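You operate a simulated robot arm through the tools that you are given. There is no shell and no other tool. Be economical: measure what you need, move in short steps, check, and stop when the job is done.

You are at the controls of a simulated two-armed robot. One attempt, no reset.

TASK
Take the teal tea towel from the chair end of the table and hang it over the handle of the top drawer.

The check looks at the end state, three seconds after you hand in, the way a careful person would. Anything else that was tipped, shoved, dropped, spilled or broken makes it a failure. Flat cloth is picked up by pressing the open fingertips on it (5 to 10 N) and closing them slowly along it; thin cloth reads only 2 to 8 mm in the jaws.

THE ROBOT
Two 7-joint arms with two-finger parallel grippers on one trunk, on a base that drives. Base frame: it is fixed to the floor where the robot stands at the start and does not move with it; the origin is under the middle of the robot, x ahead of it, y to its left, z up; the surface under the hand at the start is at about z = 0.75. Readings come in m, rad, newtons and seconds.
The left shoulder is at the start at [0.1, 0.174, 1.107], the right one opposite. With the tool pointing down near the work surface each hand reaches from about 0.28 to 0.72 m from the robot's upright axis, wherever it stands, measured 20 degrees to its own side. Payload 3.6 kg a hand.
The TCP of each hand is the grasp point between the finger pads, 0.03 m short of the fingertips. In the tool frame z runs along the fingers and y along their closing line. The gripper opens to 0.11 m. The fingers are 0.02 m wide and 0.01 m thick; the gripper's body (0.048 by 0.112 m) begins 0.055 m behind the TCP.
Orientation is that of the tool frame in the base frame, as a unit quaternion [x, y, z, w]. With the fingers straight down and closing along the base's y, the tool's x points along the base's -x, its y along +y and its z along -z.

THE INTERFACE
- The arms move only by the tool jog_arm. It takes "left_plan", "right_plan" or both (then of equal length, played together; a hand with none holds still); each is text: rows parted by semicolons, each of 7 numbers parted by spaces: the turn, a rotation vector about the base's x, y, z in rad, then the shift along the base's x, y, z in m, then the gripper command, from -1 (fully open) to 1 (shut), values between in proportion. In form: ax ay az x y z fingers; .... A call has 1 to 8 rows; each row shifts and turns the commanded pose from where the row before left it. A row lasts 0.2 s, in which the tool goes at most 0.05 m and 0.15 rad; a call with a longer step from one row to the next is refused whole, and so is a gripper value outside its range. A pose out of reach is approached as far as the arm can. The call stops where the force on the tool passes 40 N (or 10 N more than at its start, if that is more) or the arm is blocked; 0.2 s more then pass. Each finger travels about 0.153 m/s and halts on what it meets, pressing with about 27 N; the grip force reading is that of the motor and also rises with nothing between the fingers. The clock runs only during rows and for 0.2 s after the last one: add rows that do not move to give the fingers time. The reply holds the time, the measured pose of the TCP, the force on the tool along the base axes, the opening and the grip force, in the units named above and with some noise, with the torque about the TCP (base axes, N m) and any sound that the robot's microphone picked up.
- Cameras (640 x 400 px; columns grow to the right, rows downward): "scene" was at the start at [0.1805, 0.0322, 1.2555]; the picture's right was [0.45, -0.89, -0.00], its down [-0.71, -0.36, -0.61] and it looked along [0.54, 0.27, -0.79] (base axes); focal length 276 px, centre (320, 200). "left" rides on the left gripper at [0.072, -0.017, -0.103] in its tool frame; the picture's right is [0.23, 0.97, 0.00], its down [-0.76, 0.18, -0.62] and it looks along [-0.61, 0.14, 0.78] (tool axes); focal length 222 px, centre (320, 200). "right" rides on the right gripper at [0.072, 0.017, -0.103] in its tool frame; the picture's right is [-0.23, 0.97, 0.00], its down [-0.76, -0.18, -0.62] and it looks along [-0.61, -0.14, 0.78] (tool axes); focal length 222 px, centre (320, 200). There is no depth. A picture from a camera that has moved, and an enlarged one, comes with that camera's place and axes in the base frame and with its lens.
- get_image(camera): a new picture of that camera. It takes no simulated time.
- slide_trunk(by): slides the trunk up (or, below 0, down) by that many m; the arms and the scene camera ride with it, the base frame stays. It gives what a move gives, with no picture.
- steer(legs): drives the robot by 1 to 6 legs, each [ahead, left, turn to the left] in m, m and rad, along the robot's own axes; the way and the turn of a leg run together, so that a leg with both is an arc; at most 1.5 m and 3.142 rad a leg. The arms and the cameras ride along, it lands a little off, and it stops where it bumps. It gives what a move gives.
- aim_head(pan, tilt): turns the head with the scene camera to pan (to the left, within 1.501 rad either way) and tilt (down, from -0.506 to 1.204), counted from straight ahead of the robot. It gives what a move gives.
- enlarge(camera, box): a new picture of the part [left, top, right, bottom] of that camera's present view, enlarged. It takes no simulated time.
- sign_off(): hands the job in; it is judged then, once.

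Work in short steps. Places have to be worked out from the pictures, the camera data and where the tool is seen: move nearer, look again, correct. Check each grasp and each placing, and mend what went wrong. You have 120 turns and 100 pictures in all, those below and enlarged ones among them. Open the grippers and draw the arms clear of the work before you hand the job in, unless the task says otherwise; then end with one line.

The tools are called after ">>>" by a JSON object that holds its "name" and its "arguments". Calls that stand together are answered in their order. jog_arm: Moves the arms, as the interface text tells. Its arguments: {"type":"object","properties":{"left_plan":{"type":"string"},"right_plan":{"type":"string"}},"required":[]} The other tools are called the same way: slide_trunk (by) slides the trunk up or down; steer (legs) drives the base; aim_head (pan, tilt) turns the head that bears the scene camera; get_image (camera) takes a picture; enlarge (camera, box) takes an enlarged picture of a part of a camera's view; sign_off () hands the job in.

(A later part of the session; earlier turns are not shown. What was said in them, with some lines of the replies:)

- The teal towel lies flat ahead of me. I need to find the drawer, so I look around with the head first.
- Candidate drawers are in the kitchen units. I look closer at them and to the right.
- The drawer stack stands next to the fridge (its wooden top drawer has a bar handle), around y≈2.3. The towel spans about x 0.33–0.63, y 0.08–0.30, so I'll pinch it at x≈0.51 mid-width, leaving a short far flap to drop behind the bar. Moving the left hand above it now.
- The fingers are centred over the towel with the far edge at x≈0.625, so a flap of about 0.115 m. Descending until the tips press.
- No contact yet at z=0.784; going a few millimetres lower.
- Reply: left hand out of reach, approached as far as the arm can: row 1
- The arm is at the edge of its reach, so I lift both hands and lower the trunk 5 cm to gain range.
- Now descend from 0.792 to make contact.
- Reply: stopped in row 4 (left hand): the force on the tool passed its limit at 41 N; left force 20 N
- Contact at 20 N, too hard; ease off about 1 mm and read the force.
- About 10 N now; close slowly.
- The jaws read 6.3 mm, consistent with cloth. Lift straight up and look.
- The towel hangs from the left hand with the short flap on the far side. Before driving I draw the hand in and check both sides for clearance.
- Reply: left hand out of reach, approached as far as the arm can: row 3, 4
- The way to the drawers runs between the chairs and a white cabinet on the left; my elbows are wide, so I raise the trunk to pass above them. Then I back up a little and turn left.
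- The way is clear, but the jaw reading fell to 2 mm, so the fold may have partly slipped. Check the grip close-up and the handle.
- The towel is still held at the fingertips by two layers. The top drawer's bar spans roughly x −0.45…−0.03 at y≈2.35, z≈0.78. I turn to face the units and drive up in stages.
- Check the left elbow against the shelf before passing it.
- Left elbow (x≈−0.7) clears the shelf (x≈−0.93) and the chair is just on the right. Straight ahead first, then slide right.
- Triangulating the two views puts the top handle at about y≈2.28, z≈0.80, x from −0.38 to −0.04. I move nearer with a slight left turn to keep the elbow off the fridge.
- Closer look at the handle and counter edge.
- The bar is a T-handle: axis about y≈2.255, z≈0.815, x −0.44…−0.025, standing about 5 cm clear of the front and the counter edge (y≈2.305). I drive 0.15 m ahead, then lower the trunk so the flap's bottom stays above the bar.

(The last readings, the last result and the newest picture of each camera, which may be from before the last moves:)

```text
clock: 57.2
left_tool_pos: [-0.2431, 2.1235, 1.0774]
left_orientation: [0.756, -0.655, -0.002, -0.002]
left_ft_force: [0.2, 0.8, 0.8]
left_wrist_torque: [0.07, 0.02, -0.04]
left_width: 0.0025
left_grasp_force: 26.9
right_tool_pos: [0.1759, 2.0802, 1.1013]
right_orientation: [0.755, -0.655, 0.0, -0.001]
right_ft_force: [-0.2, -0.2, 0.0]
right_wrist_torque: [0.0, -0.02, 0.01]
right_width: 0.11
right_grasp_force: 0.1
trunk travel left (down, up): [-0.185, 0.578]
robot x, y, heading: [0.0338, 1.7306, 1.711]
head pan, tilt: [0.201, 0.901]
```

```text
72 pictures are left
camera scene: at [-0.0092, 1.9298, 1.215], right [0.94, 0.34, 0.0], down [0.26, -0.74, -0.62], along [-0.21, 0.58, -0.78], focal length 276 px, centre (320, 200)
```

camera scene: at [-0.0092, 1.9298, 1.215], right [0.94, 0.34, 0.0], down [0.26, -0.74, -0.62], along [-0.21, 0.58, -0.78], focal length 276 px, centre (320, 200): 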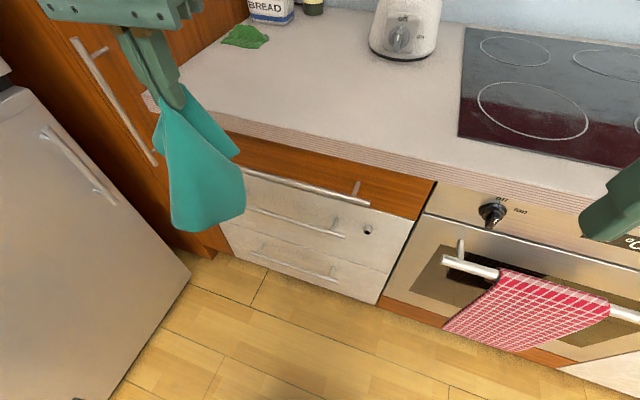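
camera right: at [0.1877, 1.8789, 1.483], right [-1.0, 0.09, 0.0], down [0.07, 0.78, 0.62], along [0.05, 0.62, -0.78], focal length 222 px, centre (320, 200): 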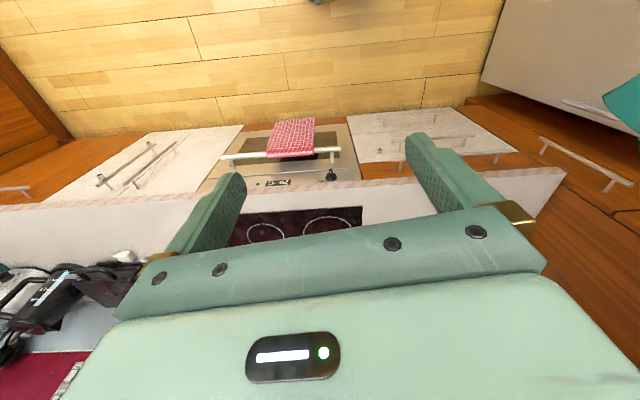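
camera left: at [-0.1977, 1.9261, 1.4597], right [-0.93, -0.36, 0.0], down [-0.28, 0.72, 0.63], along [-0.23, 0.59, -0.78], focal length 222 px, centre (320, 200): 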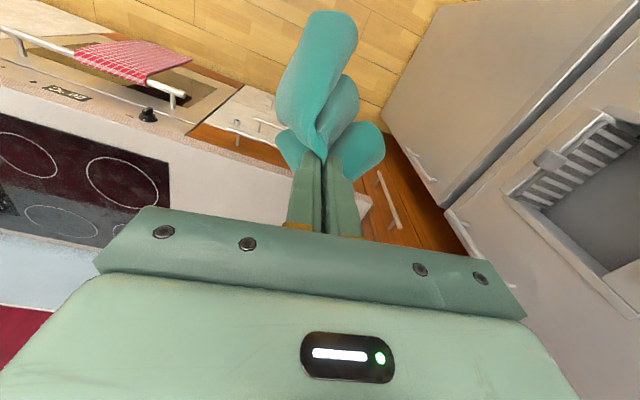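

Bar height confirmed. Advance the ridge to y≈2.235 at this height, so the flap passes over the bar.

>>> {"name": "jog_arm", "arguments": {"left_plan": "0 0 0 0 0.02 0 1; 0 0 0 0 0.025 0 1; 0 0 0 0 0.025 0 1; 0 0 0 0 0.025 0 1; 0 0 0 0 0.015 0 1; 0 0 0 0 0 0 1; 0 0 0 0 0 0 1"}}

>>> {"name": "get_image", "arguments": {"camera": "scene"}}

>>> {"name": "get_image", "arguments": {"camera": "left"}}

>>> {"name": "get_image", "arguments": {"camera": "right"}}

```text
clock: 58.8
left_tool_pos: [-0.2426, 2.2355, 1.0773]
left_orientation: [0.755, -0.655, -0.002, -0.002]
left_ft_force: [0.7, 0.2, -0.2]
left_wrist_torque: [-0.04, 0.0, -0.01]
left_width: 0.0026
left_grasp_force: 27.3
right_tool_pos: [0.1755, 2.0812, 1.1001]
right_orientation: [0.756, -0.655, 0.001, 0.0]
right_ft_force: [-0.5, -0.8, -0.3]
right_wrist_torque: [-0.04, -0.01, 0.03]
right_width: 0.1103
right_grasp_force: 0.1
trunk travel left (down, up): [-0.185, 0.578]
robot x, y, heading: [0.0367, 1.7249, 1.712]
head pan, tilt: [0.201, 0.901]
```

```text
71 pictures are left
camera scene: at [-0.0093, 1.9304, 1.2147], right [0.94, 0.34, 0.0], down [0.26, -0.74, -0.62], along [-0.21, 0.58, -0.78], focal length 276 px, centre (320, 200)
```

scene: 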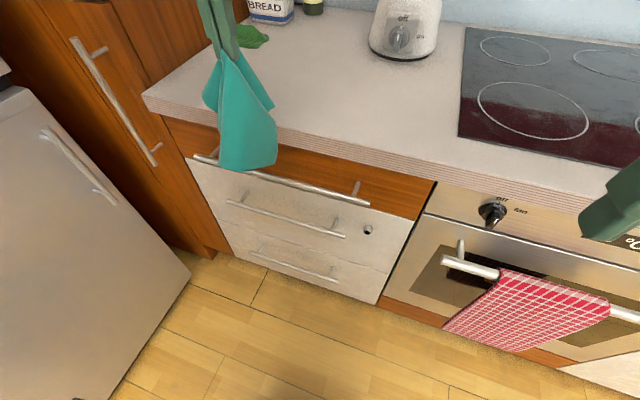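

```text
70 pictures are left
camera left: at [-0.2157, 2.1661, 1.1802], right [-0.93, -0.36, 0.0], down [-0.28, 0.72, 0.63], along [-0.23, 0.59, -0.78], focal length 222 px, centre (320, 200)
```

left: 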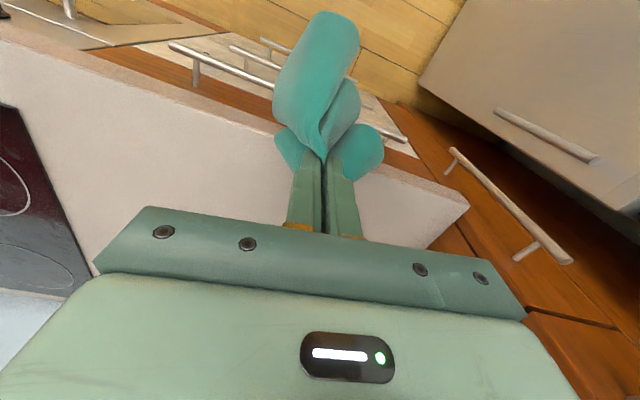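

```text
69 pictures are left
camera right: at [0.1694, 2.0073, 1.203], right [-1.0, 0.09, 0.0], down [0.07, 0.78, 0.62], along [0.05, 0.62, -0.78], focal length 222 px, centre (320, 200)
```

right: 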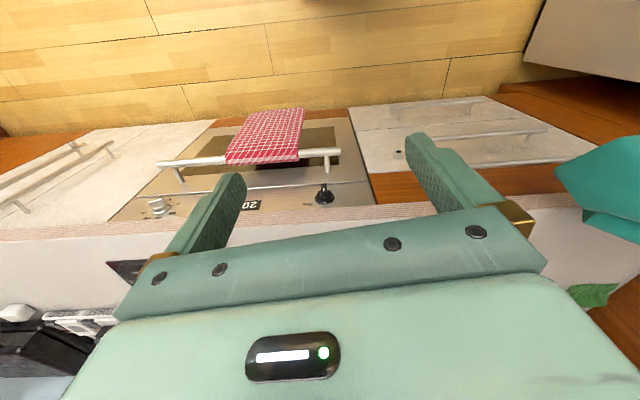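

The short flap hangs about 8 cm on the far side, the long side about 17 cm. I turn the right hand's camera toward the bar for a side view.

>>> {"name": "jog_arm", "arguments": {"right_plan": "0 0 0.15 0 -0.02 -0.01 -1; 0 0 0.15 0 -0.02 -0.01 -1; 0 0 0.15 0 -0.02 -0.01 -1; 0 0 0.15 0 0 -0.01 -1; 0 0 0.15 0 0 -0.01 -1; 0 0 0.15 0 0 -0.01 -1; 0 0 0.15 0 0 -0.01 -1; 0 0 0.15 0 0 -0.01 -1"}}

>>> {"name": "get_image", "arguments": {"camera": "right"}}

```text
clock: 60.6
left_tool_pos: [-0.2424, 2.2363, 1.078]
left_orientation: [0.756, -0.655, -0.003, -0.003]
left_ft_force: [0.4, -0.1, 0.0]
left_wrist_torque: [-0.02, 0.02, -0.06]
left_width: 0.0026
left_grasp_force: 27.0
right_tool_pos: [0.143, 2.003, 1.0498]
right_orientation: [0.989, -0.144, -0.007, 0.006]
right_ft_force: [0.1, -0.7, 0.2]
right_wrist_torque: [0.01, 0.01, 0.01]
right_width: 0.1103
right_grasp_force: 0.2
right hand out of reach, approached as far as the arm can: row 6, 7, 8
trunk travel left (down, up): [-0.185, 0.578]
robot x, y, heading: [0.0334, 1.7267, 1.714]
head pan, tilt: [0.201, 0.901]
```

```text
68 pictures are left
camera right: at [0.2096, 1.9669, 1.1521], right [-0.5, -0.87, 0.02], down [-0.67, 0.39, 0.63], along [-0.55, 0.3, -0.78], focal length 222 px, centre (320, 200)
```

right: 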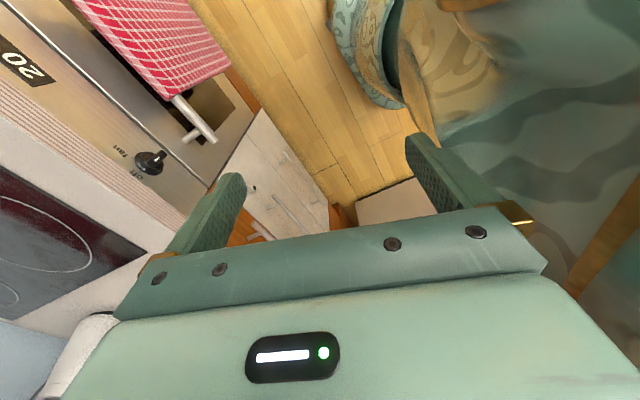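

The side view is blocked by the hand itself; the scene camera will do. Lower the ridge so the flap enters the gap behind the bar.

>>> {"name": "jog_arm", "arguments": {"left_plan": "0 0 0 0 0.003 -0.02 1; 0 0 0 0 0.003 -0.02 1; 0 0 0 0 0.002 -0.02 1; 0 0 0 0 0 -0.02 1; 0 0 0 0 0 -0.02 1; 0 0 0 0 0 0 1; 0 0 0 0 0 0 1"}}

>>> {"name": "enlarge", "arguments": {"camera": "scene", "box": [140, 50, 390, 250]}}

>>> {"name": "get_image", "arguments": {"camera": "left"}}

```text
clock: 62.2
left_tool_pos: [-0.2443, 2.2444, 0.9769]
left_orientation: [0.756, -0.654, -0.002, -0.002]
left_ft_force: [0.9, -0.2, 0.2]
left_wrist_torque: [0.04, 0.01, -0.05]
left_width: 0.0022
left_grasp_force: 27.0
right_tool_pos: [0.1416, 2.0021, 1.0498]
right_orientation: [0.989, -0.146, -0.006, 0.006]
right_ft_force: [-0.4, -0.6, 0.3]
right_wrist_torque: [-0.03, 0.04, -0.03]
right_width: 0.11
right_grasp_force: 0.1
trunk travel left (down, up): [-0.185, 0.578]
robot x, y, heading: [0.0395, 1.7235, 1.715]
head pan, tilt: [0.201, 0.901]
```

```text
2.00 times, centred on (265, 150) of scene
camera zoom: at [-0.0094, 1.9304, 1.2147], right [0.94, 0.34, 0.0], down [0.26, -0.74, -0.62], along [-0.21, 0.58, -0.78], focal length 552 px, centre (430, 300)
```

zoom: 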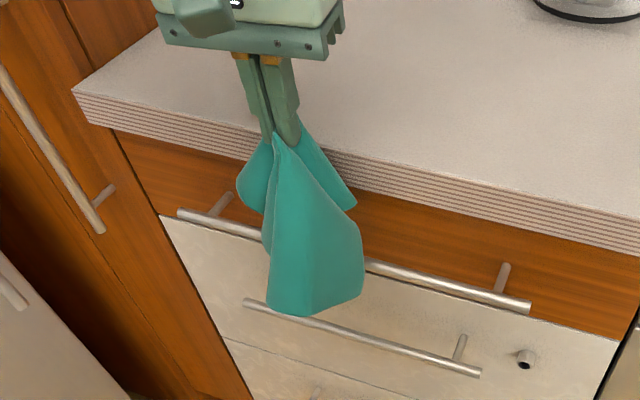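

```text
66 pictures are left
camera left: at [-0.217, 2.1736, 1.0806], right [-0.93, -0.36, 0.0], down [-0.28, 0.72, 0.63], along [-0.23, 0.59, -0.78], focal length 222 px, centre (320, 200)
```

left: 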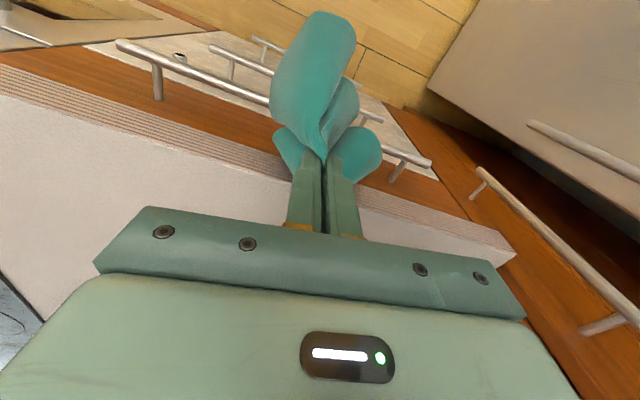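

Exactly as wanted: the long side is in front of the bar and the two flap lobes are over the gap. Continue lowering with a slight forward move.

>>> {"name": "jog_arm", "arguments": {"left_plan": "0 0 0 0 0.003 -0.02 1; 0 0 0 0 0.003 -0.02 1; 0 0 0 0 0.003 -0.02 1; 0 0 0 0 0.003 -0.015 1; 0 0 0 0 0 0 1; 0 0 0 0 0 0 1"}}

>>> {"name": "enlarge", "arguments": {"camera": "scene", "box": [140, 50, 390, 250]}}

>>> {"name": "get_image", "arguments": {"camera": "left"}}

```text
clock: 63.6
left_tool_pos: [-0.2441, 2.2548, 0.9028]
left_orientation: [0.756, -0.655, -0.002, -0.003]
left_ft_force: [0.1, 0.4, -0.4]
left_wrist_torque: [0.02, -0.03, -0.04]
left_width: 0.0024
left_grasp_force: 27.2
right_tool_pos: [0.1411, 2.0027, 1.0501]
right_orientation: [0.989, -0.145, -0.006, 0.006]
right_ft_force: [0.0, 0.3, 0.2]
right_wrist_torque: [0.0, 0.0, -0.02]
right_width: 0.1098
right_grasp_force: 0.1
trunk travel left (down, up): [-0.185, 0.578]
robot x, y, heading: [0.0336, 1.7287, 1.712]
head pan, tilt: [0.201, 0.901]
```

```text
2.00 times, centred on (265, 150) of scene
camera zoom: at [-0.0093, 1.9304, 1.2147], right [0.94, 0.34, 0.0], down [0.26, -0.74, -0.62], along [-0.21, 0.58, -0.78], focal length 552 px, centre (430, 300)
```

zoom: 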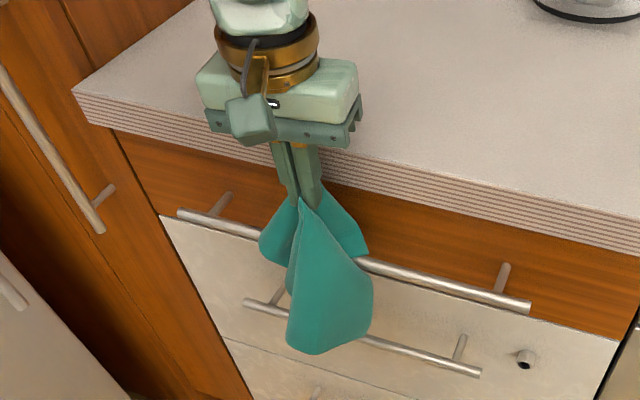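

```text
64 pictures are left
camera left: at [-0.2167, 2.1851, 1.0056], right [-0.93, -0.36, 0.0], down [-0.28, 0.72, 0.63], along [-0.23, 0.59, -0.78], focal length 222 px, centre (320, 200)
```

left: 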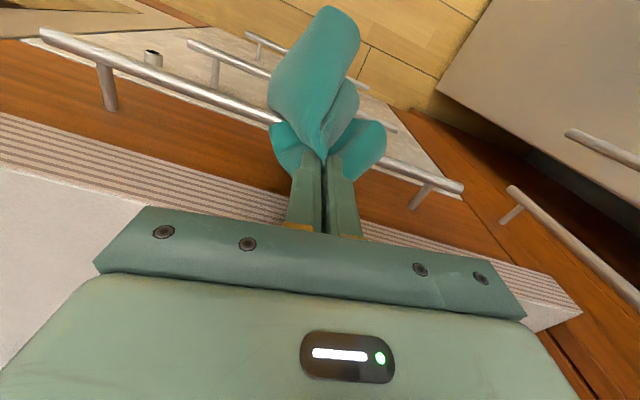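

The left lobe seems to hang in front of the bar, so the ridge must be further in. I raise it, square the yaw to the bar, advance to y≈2.28 and check.

>>> {"name": "jog_arm", "arguments": {"left_plan": "0 0 0 0 0 0.03 1; 0 0 0 0 0 0.03 1; 0 0 -0.07 0 0 0.025 1; 0 0 -0.07 0 0.01 0 1; 0 0 0 0 0.015 0 1; 0 0 0 0 0.005 0 1; 0 0 0 0 0 0 1; 0 0 0 0 0 0 1"}}

>>> {"name": "enlarge", "arguments": {"camera": "scene", "box": [140, 50, 390, 250]}}

>>> {"name": "get_image", "arguments": {"camera": "left"}}

```text
clock: 65.4
left_tool_pos: [-0.2431, 2.2846, 0.9854]
left_orientation: [0.709, -0.706, -0.002, -0.003]
left_ft_force: [0.1, 0.2, -0.1]
left_wrist_torque: [0.0, -0.01, -0.01]
left_width: 0.0023
left_grasp_force: 27.2
right_tool_pos: [0.1425, 2.0027, 1.05]
right_orientation: [0.989, -0.145, -0.006, 0.006]
right_ft_force: [-0.4, 0.3, 0.0]
right_wrist_torque: [-0.01, 0.04, 0.02]
right_width: 0.1101
right_grasp_force: 0.1
trunk travel left (down, up): [-0.185, 0.578]
robot x, y, heading: [0.036, 1.7254, 1.714]
head pan, tilt: [0.201, 0.901]
```

```text
2.00 times, centred on (265, 150) of scene
camera zoom: at [-0.0093, 1.9303, 1.2148], right [0.94, 0.34, 0.0], down [0.26, -0.74, -0.62], along [-0.21, 0.58, -0.78], focal length 552 px, centre (430, 300)
```

zoom: 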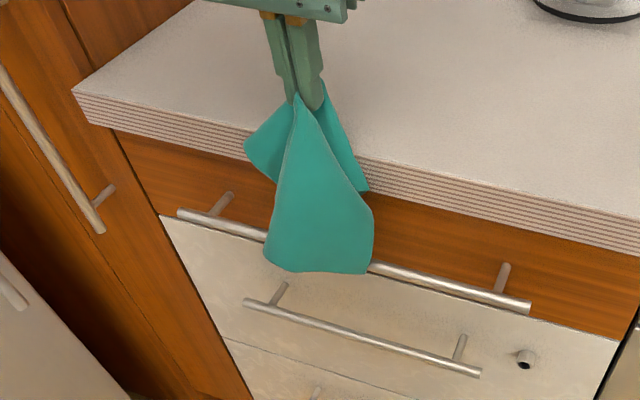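

```text
62 pictures are left
camera left: at [-0.2267, 2.2119, 1.089], right [-0.97, -0.23, 0.0], down [-0.18, 0.76, 0.63], along [-0.14, 0.61, -0.78], focal length 222 px, centre (320, 200)
```

left: 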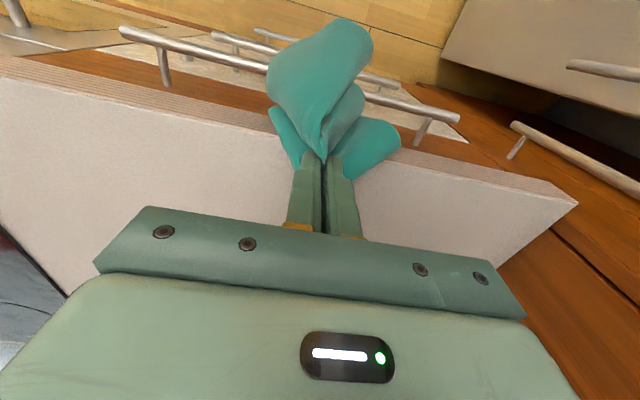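

Now the lobes overlap the counter edge line, well behind the bar. Lower again here.

>>> {"name": "jog_arm", "arguments": {"left_plan": "0 0 0 0 0 -0.02 1; 0 0 0 0 0 -0.02 1; 0 0 0 0 -0.002 -0.02 1; 0 0 0 0 -0.002 -0.02 1; 0 0 0 0 0 0 1; 0 0 0 0 0 0 1"}}

>>> {"name": "enlarge", "arguments": {"camera": "scene", "box": [140, 50, 390, 250]}}

>>> {"name": "get_image", "arguments": {"camera": "left"}}

```text
clock: 66.8
left_tool_pos: [-0.2453, 2.279, 0.9058]
left_orientation: [0.708, -0.706, -0.002, -0.002]
left_ft_force: [-0.6, -10.4, -0.5]
left_wrist_torque: [-0.15, 0.04, -0.01]
left_width: 0.0021
left_grasp_force: 27.0
right_tool_pos: [0.1423, 2.0011, 1.0494]
right_orientation: [0.99, -0.144, -0.006, 0.005]
right_ft_force: [0.2, -0.2, -1.2]
right_wrist_torque: [-0.03, 0.0, 0.01]
right_width: 0.1101
right_grasp_force: 0.1
trunk travel left (down, up): [-0.185, 0.578]
robot x, y, heading: [0.0363, 1.7269, 1.712]
head pan, tilt: [0.201, 0.901]
```

```text
2.00 times, centred on (265, 150) of scene
camera zoom: at [-0.0095, 1.9291, 1.2149], right [0.94, 0.34, 0.0], down [0.26, -0.74, -0.62], along [-0.21, 0.59, -0.78], focal length 552 px, centre (430, 300)
```

zoom: 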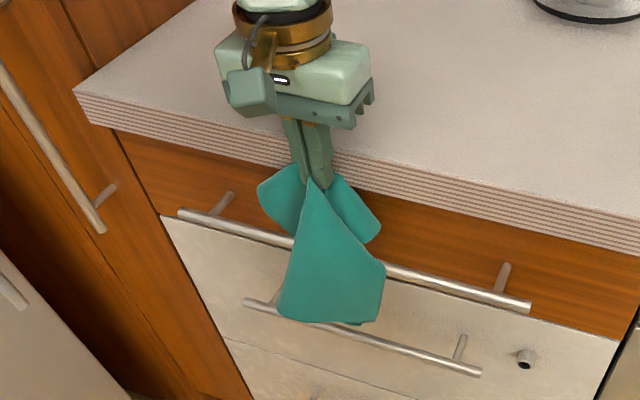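

```text
60 pictures are left
camera left: at [-0.2277, 2.2067, 1.0099], right [-0.97, -0.23, 0.0], down [-0.18, 0.76, 0.63], along [-0.14, 0.61, -0.78], focal length 222 px, centre (320, 200)
```

left: 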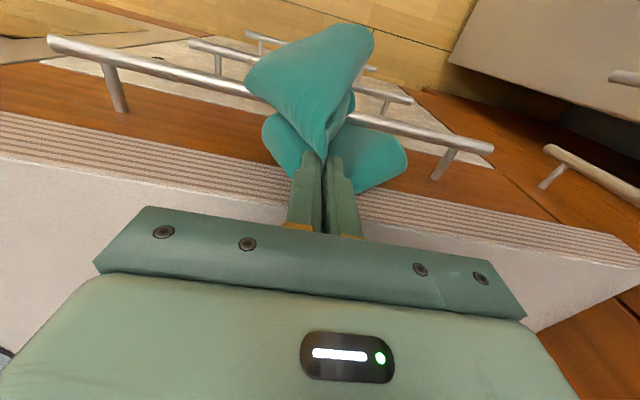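

The lobes are now behind the bar, but the finger touches the counter edge (10 N). Back off slightly in y while lowering on.

>>> {"name": "jog_arm", "arguments": {"left_plan": "0 0 0 0 -0.008 0 1; 0 0 0 0 -0.004 -0.012 1; 0 0 0 0 0 -0.012 1; 0 0 0 0 0 -0.01 1; 0 0 0 0 0 0 1; 0 0 0 0 0 0 1"}}

>>> {"name": "enlarge", "arguments": {"camera": "scene", "box": [140, 50, 390, 250]}}

>>> {"name": "get_image", "arguments": {"camera": "left"}}

```text
clock: 68.2
left_tool_pos: [-0.2451, 2.2689, 0.872]
left_orientation: [0.708, -0.706, -0.002, -0.002]
left_ft_force: [-0.4, -1.0, -0.5]
left_wrist_torque: [0.01, 0.01, 0.0]
left_width: 0.0023
left_grasp_force: 26.9
right_tool_pos: [0.1424, 2.0025, 1.0487]
right_orientation: [0.989, -0.145, -0.007, 0.006]
right_ft_force: [0.2, 0.0, 0.8]
right_wrist_torque: [-0.02, -0.03, 0.0]
right_width: 0.11
right_grasp_force: 0.1
trunk travel left (down, up): [-0.185, 0.578]
robot x, y, heading: [0.0373, 1.7277, 1.714]
head pan, tilt: [0.201, 0.901]
```

```text
2.00 times, centred on (265, 150) of scene
camera zoom: at [-0.0094, 1.9303, 1.2148], right [0.94, 0.34, 0.0], down [0.26, -0.74, -0.62], along [-0.21, 0.58, -0.78], focal length 552 px, centre (430, 300)
```

zoom: 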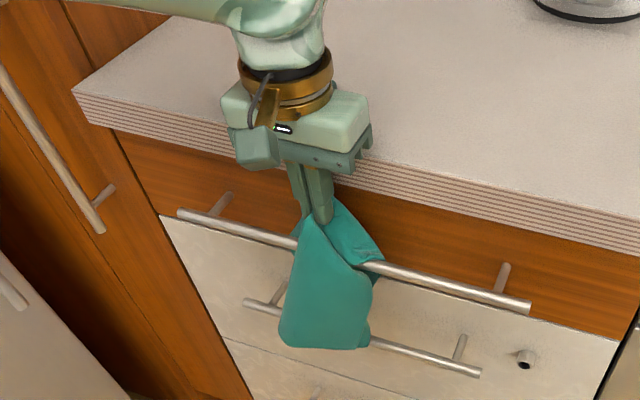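

```text
58 pictures are left
camera left: at [-0.2269, 2.196, 0.9747], right [-0.97, -0.23, 0.0], down [-0.18, 0.76, 0.63], along [-0.14, 0.61, -0.78], focal length 222 px, centre (320, 200)
```

left: 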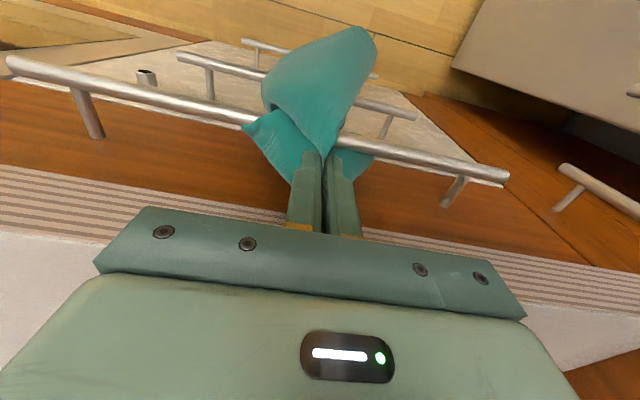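

The left lobe is behind the bar but the right lobe's corner caught on top of it. I raise a bit, yaw so the right side moves in, and lower again slightly deeper.

>>> {"name": "jog_arm", "arguments": {"left_plan": "0 0 0.05 0 0 0.03 1; 0 0 0.05 0 0.005 0.03 1; 0 0 0.03 0 0.006 0.01 1; 0 0 0 0 0 0 1; 0 0 0 0 0 0 1"}}

>>> {"name": "jog_arm", "arguments": {"left_plan": "0 0 0 0 -0.002 -0.02 1; 0 0 0 0 -0.002 -0.02 1; 0 0 0 0 0 -0.015 1; 0 0 0 0 0 -0.015 1; 0 0 0 0 0 0 1; 0 0 0 0 0 0 1"}}

>>> {"name": "enlarge", "arguments": {"camera": "scene", "box": [140, 50, 390, 250]}}

>>> {"name": "get_image", "arguments": {"camera": "left"}}

```text
clock: 69.4
left_tool_pos: [-0.244, 2.2785, 0.9424]
left_orientation: [0.753, -0.659, -0.003, -0.003]
left_ft_force: [0.1, 0.4, -0.9]
left_wrist_torque: [0.0, -0.04, -0.02]
left_width: 0.0025
left_grasp_force: 27.2
right_tool_pos: [0.142, 2.0033, 1.0502]
right_orientation: [0.989, -0.145, -0.005, 0.005]
right_ft_force: [-0.6, -0.9, 0.5]
right_wrist_torque: [0.0, -0.01, 0.0]
right_width: 0.1099
right_grasp_force: 0.1
trunk travel left (down, up): [-0.185, 0.578]
robot x, y, heading: [0.0327, 1.7263, 1.708]
head pan, tilt: [0.201, 0.901]
```

```text
clock: 70.8
left_tool_pos: [-0.2443, 2.2737, 0.8729]
left_orientation: [0.752, -0.659, -0.002, -0.003]
left_ft_force: [-0.3, 0.8, 0.3]
left_wrist_torque: [0.02, 0.02, -0.01]
left_width: 0.0024
left_grasp_force: 27.0
right_tool_pos: [0.1431, 2.0007, 1.05]
right_orientation: [0.989, -0.145, -0.006, 0.006]
right_ft_force: [0.3, 0.2, 0.1]
right_wrist_torque: [0.0, 0.0, 0.01]
right_width: 0.11
right_grasp_force: 0.0
trunk travel left (down, up): [-0.185, 0.578]
robot x, y, heading: [0.0369, 1.7279, 1.713]
head pan, tilt: [0.201, 0.901]
```

```text
2.00 times, centred on (265, 150) of scene
camera zoom: at [-0.0093, 1.9304, 1.2147], right [0.94, 0.34, 0.0], down [0.26, -0.74, -0.62], along [-0.21, 0.58, -0.78], focal length 552 px, centre (430, 300)
```

zoom: 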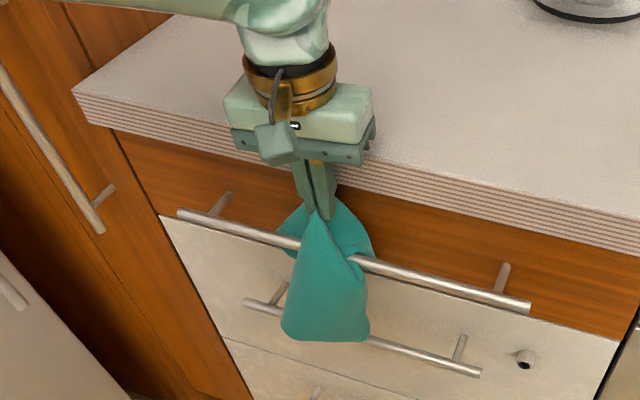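

```text
56 pictures are left
camera left: at [-0.2168, 2.2045, 0.9751], right [-0.94, -0.35, 0.0], down [-0.28, 0.73, 0.63], along [-0.22, 0.59, -0.78], focal length 222 px, centre (320, 200)
```

left: 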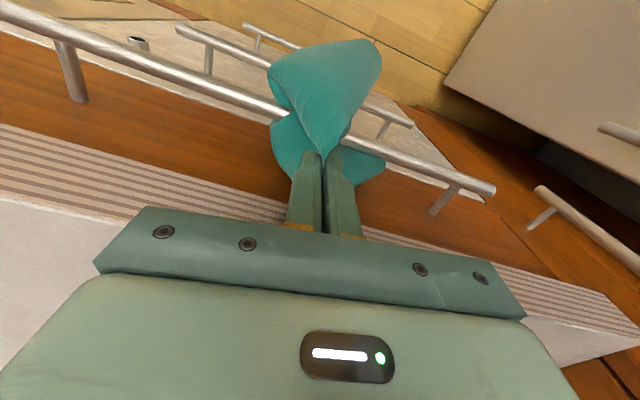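

Both lobes are now behind the bar. The fingertips sit just behind the bar, so I push the ridge down about 2.5 cm into the gap to get a more balanced drape, with a slight tilt away from the counter.

>>> {"name": "jog_arm", "arguments": {"left_plan": "0.06 0 0 0 0 -0.006 1; 0.06 0 0 0 0 -0.008 1; 0 0 0 0 0 -0.008 1; 0 0 0 0 0 -0.006 1; 0 0 0 0 0 0 1; 0 0 0 0 0 0 1"}}

>>> {"name": "enlarge", "arguments": {"camera": "scene", "box": [140, 50, 390, 250]}}

>>> {"name": "get_image", "arguments": {"camera": "left"}}

```text
clock: 72.1
left_tool_pos: [-0.2436, 2.2768, 0.8504]
left_orientation: [0.752, -0.655, -0.046, -0.055]
left_ft_force: [-0.4, -8.3, 14.1]
left_wrist_torque: [0.73, -0.32, -0.21]
left_width: 0.0023
left_grasp_force: 27.2
right_tool_pos: [0.1426, 1.9999, 1.0493]
right_orientation: [0.99, -0.144, -0.007, 0.005]
right_ft_force: [-0.4, 0.5, 0.1]
right_wrist_torque: [0.0, -0.01, 0.03]
right_width: 0.1099
right_grasp_force: 0.1
trunk travel left (down, up): [-0.185, 0.578]
robot x, y, heading: [0.035, 1.7263, 1.712]
head pan, tilt: [0.201, 0.901]
stopped in row 6 (left hand): the force on the tool passed its limit at 42 N (the readings are from after the stop); the commanded pose is now the measured one
```

```text
2.00 times, centred on (265, 150) of scene
camera zoom: at [-0.0091, 1.9279, 1.2151], right [0.94, 0.34, 0.0], down [0.26, -0.74, -0.62], along [-0.21, 0.59, -0.78], focal length 552 px, centre (430, 300)
```

zoom: 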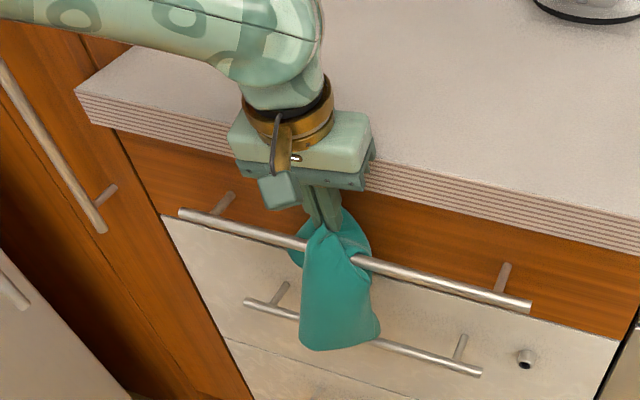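

```text
54 pictures are left
camera left: at [-0.2166, 2.1932, 0.9444], right [-0.93, -0.35, -0.05], down [-0.28, 0.63, 0.72], along [-0.22, 0.69, -0.69], focal length 222 px, centre (320, 200)
```

left: 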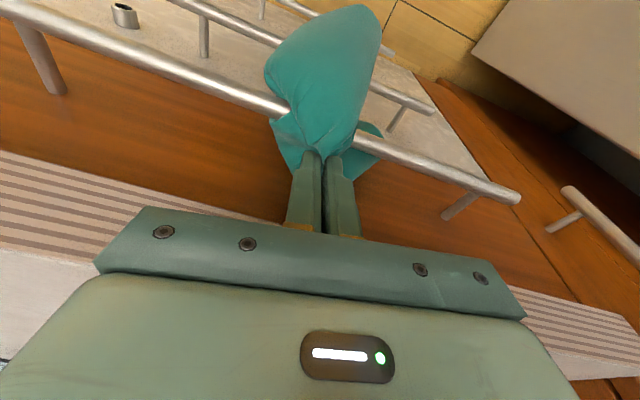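

The gripper body touches the counter edge. I lift slightly, lean the hand back (fingers pointing in and down over the bar), then push the ridge deeper behind it.

>>> {"name": "jog_arm", "arguments": {"left_plan": "0 0 0 0 -0.002 0.005 1; 0.1 0 0 0 -0.001 0.003 1; 0.1 0 0 0 -0.001 0 1; 0.1 0 0 0 -0.001 0 1; 0.1 0 0 0 -0.001 0 1; 0 0 0 0 0 0 1"}}

>>> {"name": "jog_arm", "arguments": {"left_plan": "0 0 0 0 0 -0.008 1; 0 0 0 0 0 -0.008 1; 0 0 0 0 0 -0.008 1; 0 0 0 0 0 -0.006 1; 0 0 0 0 0 0 1"}}

>>> {"name": "enlarge", "arguments": {"camera": "scene", "box": [140, 50, 390, 250]}}

>>> {"name": "get_image", "arguments": {"camera": "left"}}

```text
clock: 73.5
left_tool_pos: [-0.243, 2.2724, 0.8569]
left_orientation: [0.726, -0.634, -0.174, -0.201]
left_ft_force: [0.7, -0.2, -1.2]
left_wrist_torque: [-0.02, -0.01, -0.02]
left_width: 0.0024
left_grasp_force: 26.9
right_tool_pos: [0.143, 2.0025, 1.0499]
right_orientation: [0.99, -0.144, -0.006, 0.006]
right_ft_force: [-0.1, -0.7, 0.4]
right_wrist_torque: [0.0, 0.01, 0.01]
right_width: 0.1099
right_grasp_force: 0.2
trunk travel left (down, up): [-0.185, 0.578]
robot x, y, heading: [0.0337, 1.7278, 1.717]
head pan, tilt: [0.201, 0.901]
```

```text
clock: 74.7
left_tool_pos: [-0.244, 2.2729, 0.8294]
left_orientation: [0.726, -0.633, -0.175, -0.202]
left_ft_force: [0.4, 3.7, 9.8]
left_wrist_torque: [0.11, 0.0, 0.01]
left_width: 0.0025
left_grasp_force: 27.0
right_tool_pos: [0.1416, 2.0025, 1.0499]
right_orientation: [0.989, -0.145, -0.007, 0.006]
right_ft_force: [-0.4, 0.2, 0.6]
right_wrist_torque: [0.04, 0.01, -0.03]
right_width: 0.1101
right_grasp_force: 0.1
trunk travel left (down, up): [-0.185, 0.578]
robot x, y, heading: [0.0337, 1.727, 1.714]
head pan, tilt: [0.201, 0.901]
```

```text
2.00 times, centred on (265, 150) of scene
camera zoom: at [-0.009, 1.9299, 1.215], right [0.94, 0.34, 0.0], down [0.26, -0.74, -0.62], along [-0.21, 0.58, -0.78], focal length 552 px, centre (430, 300)
```

zoom: 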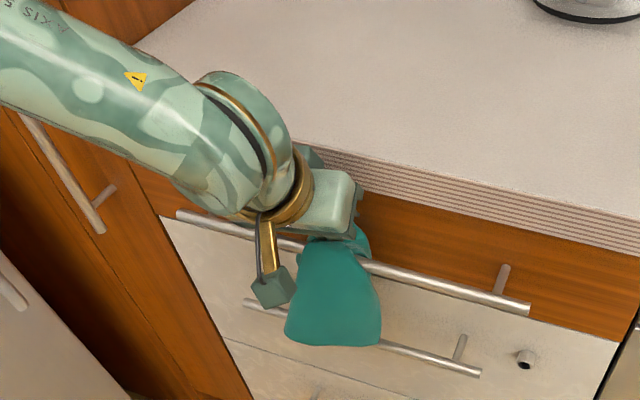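

```text
52 pictures are left
camera left: at [-0.2165, 2.1596, 0.8822], right [-0.93, -0.31, -0.18], down [-0.28, 0.31, 0.91], along [-0.22, 0.9, -0.37], focal length 222 px, centre (320, 200)
```

left: 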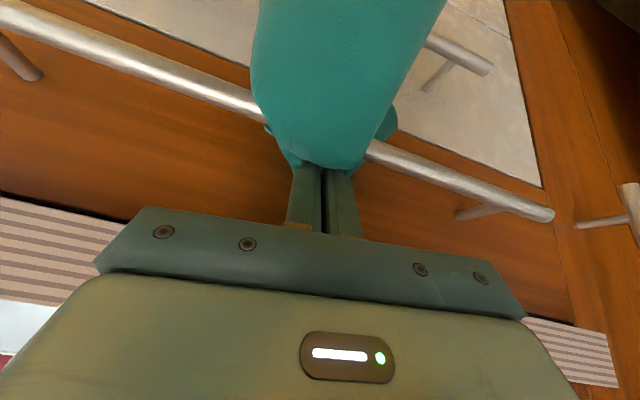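

The hand rests on the bar with the ridge about 2 cm down behind it; cloth hangs front and back. Ease off slightly and open slowly a few centimetres.

>>> {"name": "jog_arm", "arguments": {"left_plan": "0 0 0 0 0 0.002 1; 0 0 0 0 0 0 0.85; 0 0 0 0 0 0 0.7; 0 0 0 0 0 0 0.55; 0 0 0 0 0 0 0.4; 0 0 0 0 0 0 0.3; 0 0 0 0 0 0 0.3"}}

>>> {"name": "enlarge", "arguments": {"camera": "scene", "box": [140, 50, 390, 250]}}

>>> {"name": "get_image", "arguments": {"camera": "left"}}

```text
clock: 76.3
left_tool_pos: [-0.2429, 2.2727, 0.8288]
left_orientation: [0.726, -0.634, -0.174, -0.201]
left_ft_force: [0.0, 3.2, 2.5]
left_wrist_torque: [0.1, 0.02, -0.08]
left_width: 0.038
left_grasp_force: 0.1
right_tool_pos: [0.1429, 2.0027, 1.05]
right_orientation: [0.989, -0.145, -0.006, 0.007]
right_ft_force: [-0.8, 0.1, 0.6]
right_wrist_torque: [-0.03, -0.01, 0.0]
right_width: 0.11
right_grasp_force: 0.1
trunk travel left (down, up): [-0.185, 0.578]
robot x, y, heading: [0.042, 1.7234, 1.711]
head pan, tilt: [0.201, 0.901]
```

```text
2.00 times, centred on (265, 150) of scene
camera zoom: at [-0.0092, 1.9305, 1.2148], right [0.94, 0.34, 0.0], down [0.26, -0.74, -0.62], along [-0.21, 0.58, -0.78], focal length 552 px, centre (430, 300)
```

zoom: 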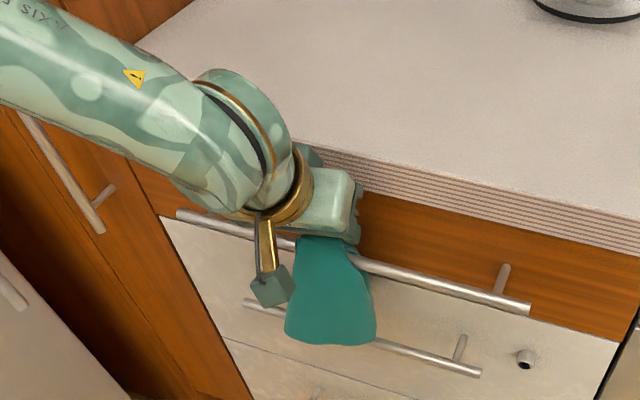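

```text
50 pictures are left
camera left: at [-0.2168, 2.1597, 0.8833], right [-0.93, -0.31, -0.18], down [-0.28, 0.31, 0.91], along [-0.22, 0.9, -0.37], focal length 222 px, centre (320, 200)
```

left: 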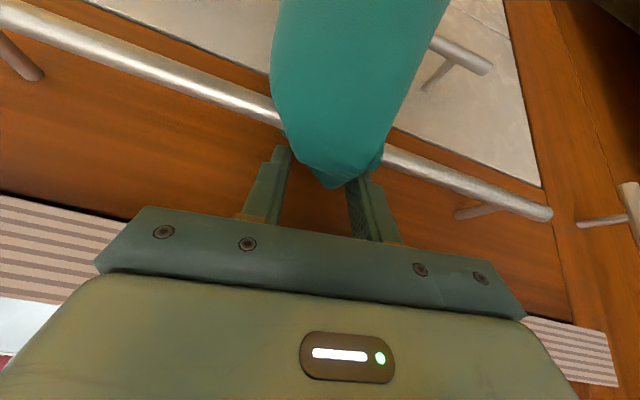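

Released and the towel stays on the bar. Open wider so the fingers don't drag it, then draw back along the finger axis slowly.

>>> {"name": "jog_arm", "arguments": {"left_plan": "0 0 0 0 0 0 0.1; 0 0 0 0 0 0 -0.1; 0 0 0 0 0 0 -0.3; 0 0 0 0 0 0 -0.5; 0 0 0 0 0 0 -0.7; 0 0 0 0 0 0 -0.7"}}

>>> {"name": "get_image", "arguments": {"camera": "left"}}

```text
clock: 77.7
left_tool_pos: [-0.2444, 2.2724, 0.8292]
left_orientation: [0.727, -0.633, -0.174, -0.2]
left_ft_force: [0.6, 0.4, 1.0]
left_wrist_torque: [0.06, 0.03, -0.08]
left_width: 0.0931
left_grasp_force: 0.1
right_tool_pos: [0.1424, 2.0022, 1.0495]
right_orientation: [0.99, -0.144, -0.006, 0.007]
right_ft_force: [-0.4, 0.2, -0.5]
right_wrist_torque: [-0.01, 0.0, 0.03]
right_width: 0.11
right_grasp_force: 0.0
trunk travel left (down, up): [-0.185, 0.578]
robot x, y, heading: [0.0344, 1.7236, 1.715]
head pan, tilt: [0.201, 0.901]
```

```text
49 pictures are left
camera left: at [-0.217, 2.1593, 0.8831], right [-0.93, -0.31, -0.18], down [-0.28, 0.31, 0.91], along [-0.22, 0.9, -0.37], focal length 222 px, centre (320, 200)
```

left: 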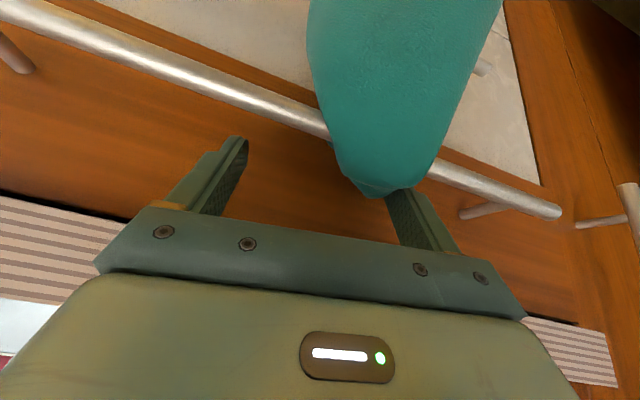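

The towel shifted sideways with the one finger; check how it is caught.

>>> {"name": "enlarge", "arguments": {"camera": "left", "box": [280, 100, 500, 260]}}

>>> {"name": "enlarge", "arguments": {"camera": "scene", "box": [200, 120, 360, 240]}}

```text
2.50 times, centred on (390, 180) of left
camera zoom: at [-0.217, 2.1593, 0.8831], right [-0.93, -0.31, -0.18], down [-0.28, 0.31, 0.91], along [-0.22, 0.9, -0.37], focal length 555 px, centre (145, 250)
```

zoom: 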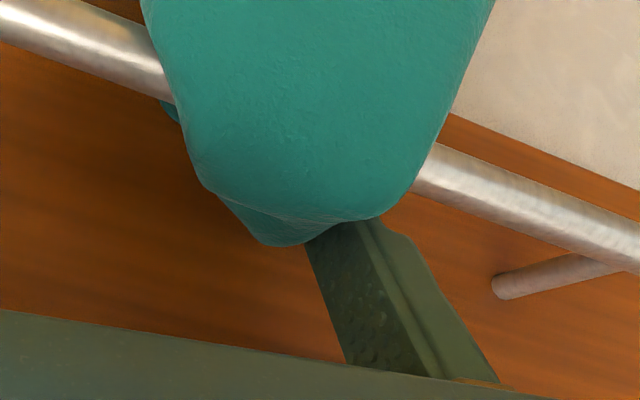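

```text
3.33 times, centred on (280, 180) of scene
camera zoom: at [-0.0094, 1.9304, 1.2148], right [0.94, 0.34, 0.0], down [0.26, -0.74, -0.62], along [-0.21, 0.58, -0.78], focal length 919 px, centre (453, 267)
```

zoom: 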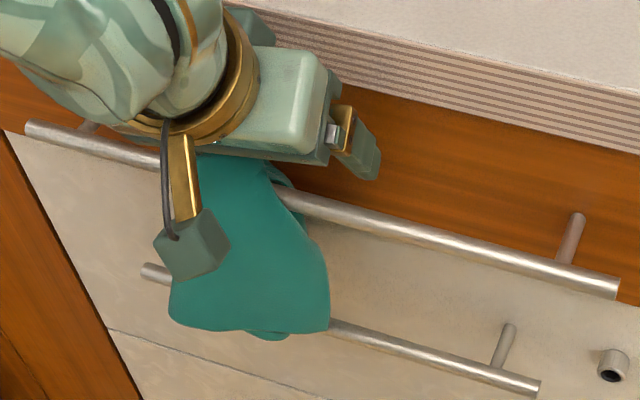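

Retract along the finger axis in small steps and watch whether the cloth follows.

>>> {"name": "jog_arm", "arguments": {"left_plan": "0 0 0 0 -0.004 0.008 -0.7; 0 0 0 0 -0.004 0.008 -0.7; 0 0 0 0 -0.004 0.008 -0.7; 0 0 0 0 0 0 -0.7"}}

>>> {"name": "get_image", "arguments": {"camera": "left"}}

>>> {"name": "enlarge", "arguments": {"camera": "scene", "box": [200, 120, 360, 240]}}

```text
clock: 78.7
left_tool_pos: [-0.2437, 2.2599, 0.8538]
left_orientation: [0.727, -0.634, -0.174, -0.2]
left_ft_force: [0.3, -0.1, -0.8]
left_wrist_torque: [-0.04, 0.0, 0.0]
left_width: 0.0938
left_grasp_force: 0.1
right_tool_pos: [0.1417, 2.0033, 1.0497]
right_orientation: [0.989, -0.145, -0.006, 0.006]
right_ft_force: [-0.1, -0.5, -0.2]
right_wrist_torque: [-0.01, -0.01, -0.01]
right_width: 0.1101
right_grasp_force: 0.1
trunk travel left (down, up): [-0.185, 0.578]
robot x, y, heading: [0.0402, 1.7282, 1.714]
head pan, tilt: [0.201, 0.901]
```

```text
46 pictures are left
camera left: at [-0.217, 2.1471, 0.9072], right [-0.93, -0.31, -0.18], down [-0.28, 0.31, 0.91], along [-0.22, 0.9, -0.37], focal length 222 px, centre (320, 200)
```

left: 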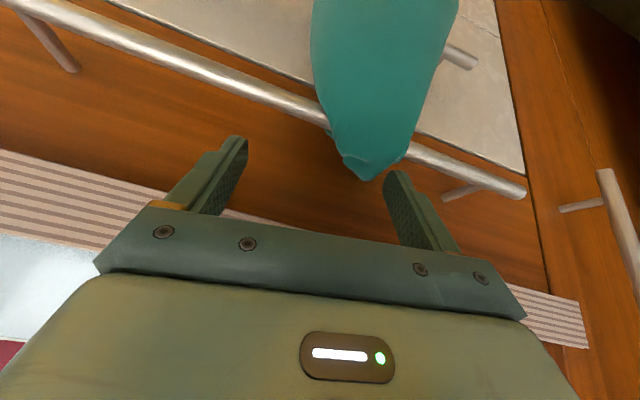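

```text
3.33 times, centred on (280, 180) of scene
camera zoom: at [-0.0096, 1.9305, 1.2147], right [0.94, 0.34, 0.0], down [0.26, -0.74, -0.62], along [-0.21, 0.58, -0.78], focal length 919 px, centre (453, 267)
```

zoom: 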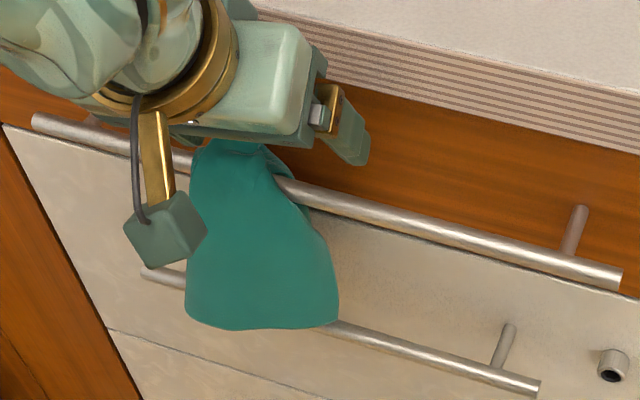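

The finger slipped free and the towel stays hanging on the bar. Draw the left hand up and back clear, then inspect.

>>> {"name": "jog_arm", "arguments": {"left_plan": "0 0 0 0 -0.015 0.03 -0.7; 0 0 0 0 -0.025 0.03 -0.7; 0 0 0 0 -0.035 0.02 -0.7; 0 0 0 0 -0.04 0.01 -0.7; 0 0 0 0 -0.04 0.01 -0.7; 0 0 0 -0.02 -0.04 0.01 -0.7; 0 0 0 0 0 0 -0.7"}}

>>> {"name": "get_image", "arguments": {"camera": "scene"}}

>>> {"name": "enlarge", "arguments": {"camera": "scene", "box": [180, 110, 380, 270]}}

>>> {"name": "get_image", "arguments": {"camera": "left"}}

```text
clock: 80.3
left_tool_pos: [-0.2726, 2.1294, 0.983]
left_orientation: [0.727, -0.633, -0.174, -0.2]
left_ft_force: [-0.2, -0.8, -0.2]
left_wrist_torque: [0.0, 0.01, 0.01]
left_width: 0.0933
left_grasp_force: 0.0
left hand out of reach, approached as far as the arm can: row 5, 6
right_tool_pos: [0.1424, 2.0033, 1.05]
right_orientation: [0.989, -0.145, -0.006, 0.006]
right_ft_force: [0.0, -0.3, -0.2]
right_wrist_torque: [-0.01, 0.02, -0.02]
right_width: 0.1102
right_grasp_force: 0.1
trunk travel left (down, up): [-0.185, 0.578]
robot x, y, heading: [0.0374, 1.7267, 1.71]
head pan, tilt: [0.201, 0.901]
```

```text
44 pictures are left
camera scene: at [-0.0088, 1.931, 1.2146], right [0.94, 0.34, 0.0], down [0.26, -0.74, -0.62], along [-0.21, 0.58, -0.78], focal length 276 px, centre (320, 200)
```

scene: 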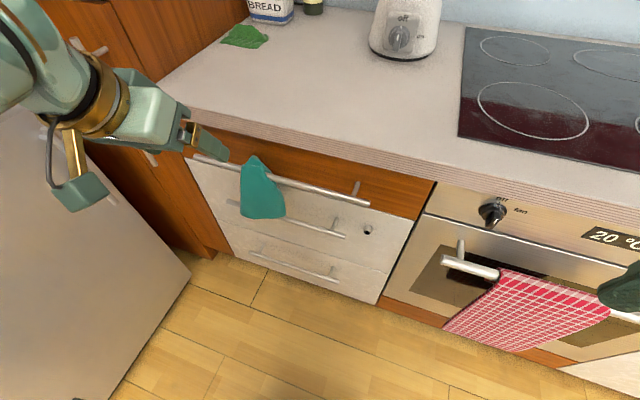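

```text
2.50 times, centred on (280, 190) of scene
camera zoom: at [-0.0088, 1.931, 1.2146], right [0.94, 0.34, 0.0], down [0.26, -0.74, -0.62], along [-0.21, 0.58, -0.78], focal length 690 px, centre (420, 225)
```

zoom: 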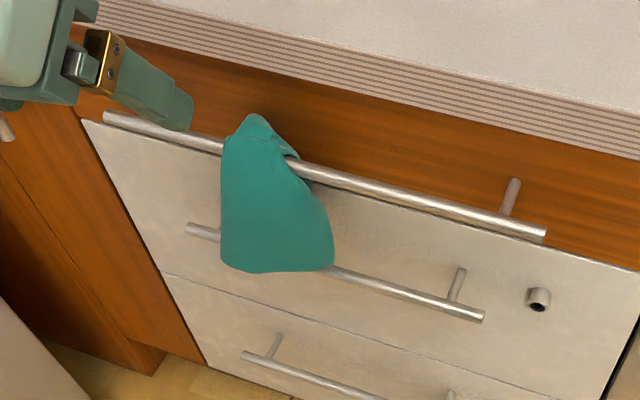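

```text
42 pictures are left
camera left: at [-0.2462, 2.0164, 1.0355], right [-0.93, -0.31, -0.18], down [-0.28, 0.31, 0.91], along [-0.22, 0.9, -0.38], focal length 222 px, centre (320, 200)
```

left: 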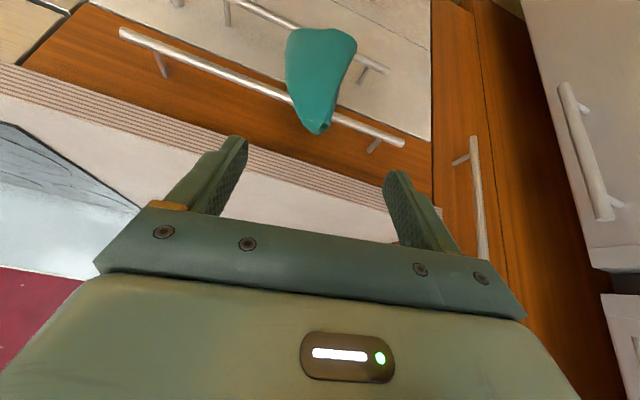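

The towel hangs over the bar. I back the robot away a little, let time pass, and check that it doesn't slip.

>>> {"name": "steer", "arguments": {"legs": [[-0.25, 0, 0]]}}

>>> {"name": "enlarge", "arguments": {"camera": "scene", "box": [180, 60, 380, 220]}}

```text
clock: 82.1
left_tool_pos: [-0.2398, 1.888, 0.9817]
left_orientation: [0.727, -0.633, -0.174, -0.2]
left_ft_force: [0.2, -0.3, -0.1]
left_wrist_torque: [0.03, 0.03, 0.03]
left_width: 0.0936
left_grasp_force: 0.1
right_tool_pos: [0.1762, 1.7638, 1.0493]
right_orientation: [0.99, -0.143, -0.006, 0.006]
right_ft_force: [-0.4, -0.8, 1.2]
right_wrist_torque: [0.02, -0.01, 0.01]
right_width: 0.11
right_grasp_force: 0.0
trunk travel left (down, up): [-0.185, 0.578]
robot x, y, heading: [0.0708, 1.4893, 1.716]
head pan, tilt: [0.201, 0.901]
```

```text
2.50 times, centred on (280, 140) of scene
camera zoom: at [0.0248, 1.6902, 1.215], right [0.94, 0.34, 0.0], down [0.27, -0.74, -0.62], along [-0.21, 0.58, -0.78], focal length 690 px, centre (420, 350)
```

zoom: 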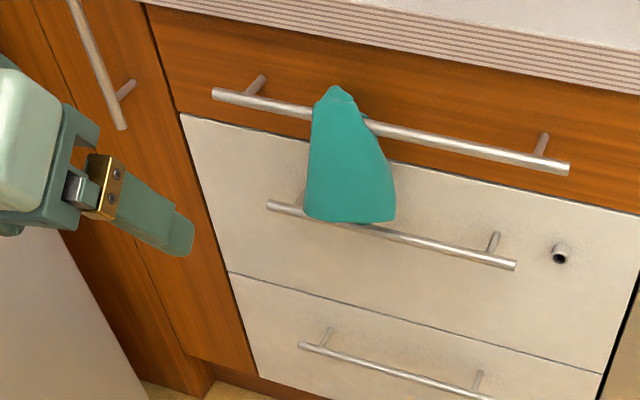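

To confirm there's cloth behind the bar, I look from further right.

>>> {"name": "steer", "arguments": {"legs": [[0, -0.4, 0]]}}

>>> {"name": "aim_head", "arguments": {"pan": 0.7, "tilt": 0.5}}

>>> {"name": "get_image", "arguments": {"camera": "scene"}}

```text
clock: 84.6
left_tool_pos: [0.1607, 1.9477, 0.9821]
left_orientation: [0.725, -0.636, -0.173, -0.201]
left_ft_force: [0.6, -0.9, 0.5]
left_wrist_torque: [0.0, -0.02, 0.01]
left_width: 0.0932
left_grasp_force: 0.1
right_tool_pos: [0.5757, 1.8216, 1.0509]
right_orientation: [0.989, -0.148, -0.007, 0.006]
right_ft_force: [-0.2, 0.1, 0.3]
right_wrist_torque: [0.01, -0.02, 0.01]
right_width: 0.11
right_grasp_force: 0.0
trunk travel left (down, up): [-0.185, 0.578]
robot x, y, heading: [0.4696, 1.5454, 1.712]
head pan, tilt: [0.201, 0.901]
```

```text
clock: 85.5
left_tool_pos: [0.1616, 1.9482, 0.9812]
left_orientation: [0.724, -0.636, -0.172, -0.202]
left_ft_force: [-0.2, -0.2, -0.5]
left_wrist_torque: [0.0, -0.02, 0.03]
left_width: 0.0936
left_grasp_force: 0.0
right_tool_pos: [0.5756, 1.8205, 1.0496]
right_orientation: [0.989, -0.147, -0.007, 0.006]
right_ft_force: [0.2, -0.1, 0.5]
right_wrist_torque: [0.01, 0.0, -0.02]
right_width: 0.11
right_grasp_force: 0.0
trunk travel left (down, up): [-0.185, 0.578]
robot x, y, heading: [0.4706, 1.5445, 1.712]
head pan, tilt: [0.7, 0.499]
```

```text
40 pictures are left
camera scene: at [0.3812, 1.7382, 1.2486], right [0.67, 0.74, 0.0], down [0.36, -0.32, -0.88], along [-0.65, 0.59, -0.48], focal length 276 px, centre (320, 200)
```

scene: 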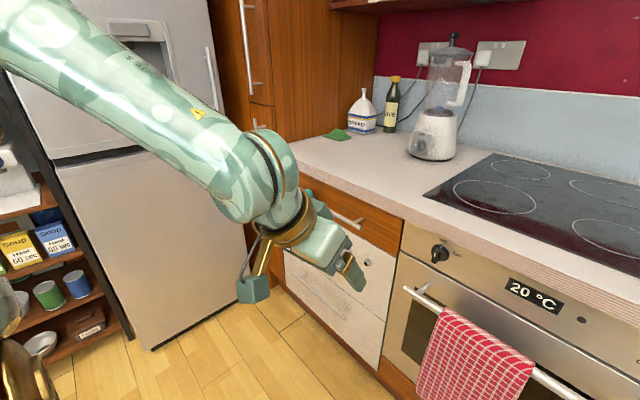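

The left hand blocks the view; I raise it and look again.

>>> {"name": "jog_arm", "arguments": {"left_plan": "0 0 0 -0.02 -0.01 0.04 -0.7; 0 0 0 -0.02 -0.01 0.04 -0.7; 0 0 0 -0.02 0 0.04 -0.7; 0 0 0 -0.02 0 0.04 -0.7; 0 0 0 -0.02 0 0.04 -0.7; 0 0 0 -0.02 0 0.04 -0.7; 0 0 0 0 0 0.04 -0.7; 0 0 0 0 0 0.03 -0.7"}}

>>> {"name": "enlarge", "arguments": {"camera": "scene", "box": [230, 150, 430, 310]}}

```text
clock: 87.3
left_tool_pos: [0.0408, 1.9291, 1.2823]
left_orientation: [0.726, -0.634, -0.173, -0.202]
left_ft_force: [0.6, -0.9, -0.5]
left_wrist_torque: [-0.02, -0.02, -0.04]
left_width: 0.0932
left_grasp_force: 0.0
left hand out of reach, approached as far as the arm can: row 8
right_tool_pos: [0.5761, 1.8204, 1.0502]
right_orientation: [0.989, -0.146, -0.006, 0.006]
right_ft_force: [-0.6, -0.1, 0.3]
right_wrist_torque: [0.0, 0.0, 0.0]
right_width: 0.11
right_grasp_force: 0.0
trunk travel left (down, up): [-0.185, 0.578]
robot x, y, heading: [0.4655, 1.544, 1.708]
head pan, tilt: [0.7, 0.499]
```

```text
2.50 times, centred on (330, 230) of scene
camera zoom: at [0.3808, 1.738, 1.2486], right [0.67, 0.74, 0.0], down [0.36, -0.32, -0.88], along [-0.65, 0.59, -0.48], focal length 690 px, centre (295, 125)
```

zoom: 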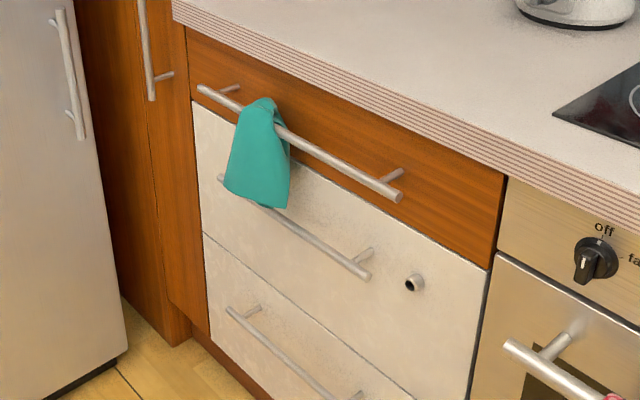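

The towel is draped over the top drawer's bar, with cloth visible both in front and behind it. It has stayed steady for several seconds, the drawers are shut, and both open hands are clear, so I hand in.

>>> {"name": "sign_off", "arguments": {}}

```text
The job is handed in.
```

The teal tea towel is hanging over the top drawer's handle, and the job is handed in; it hung steady for about 9 seconds before that, and I saw nothing else knocked or moved.
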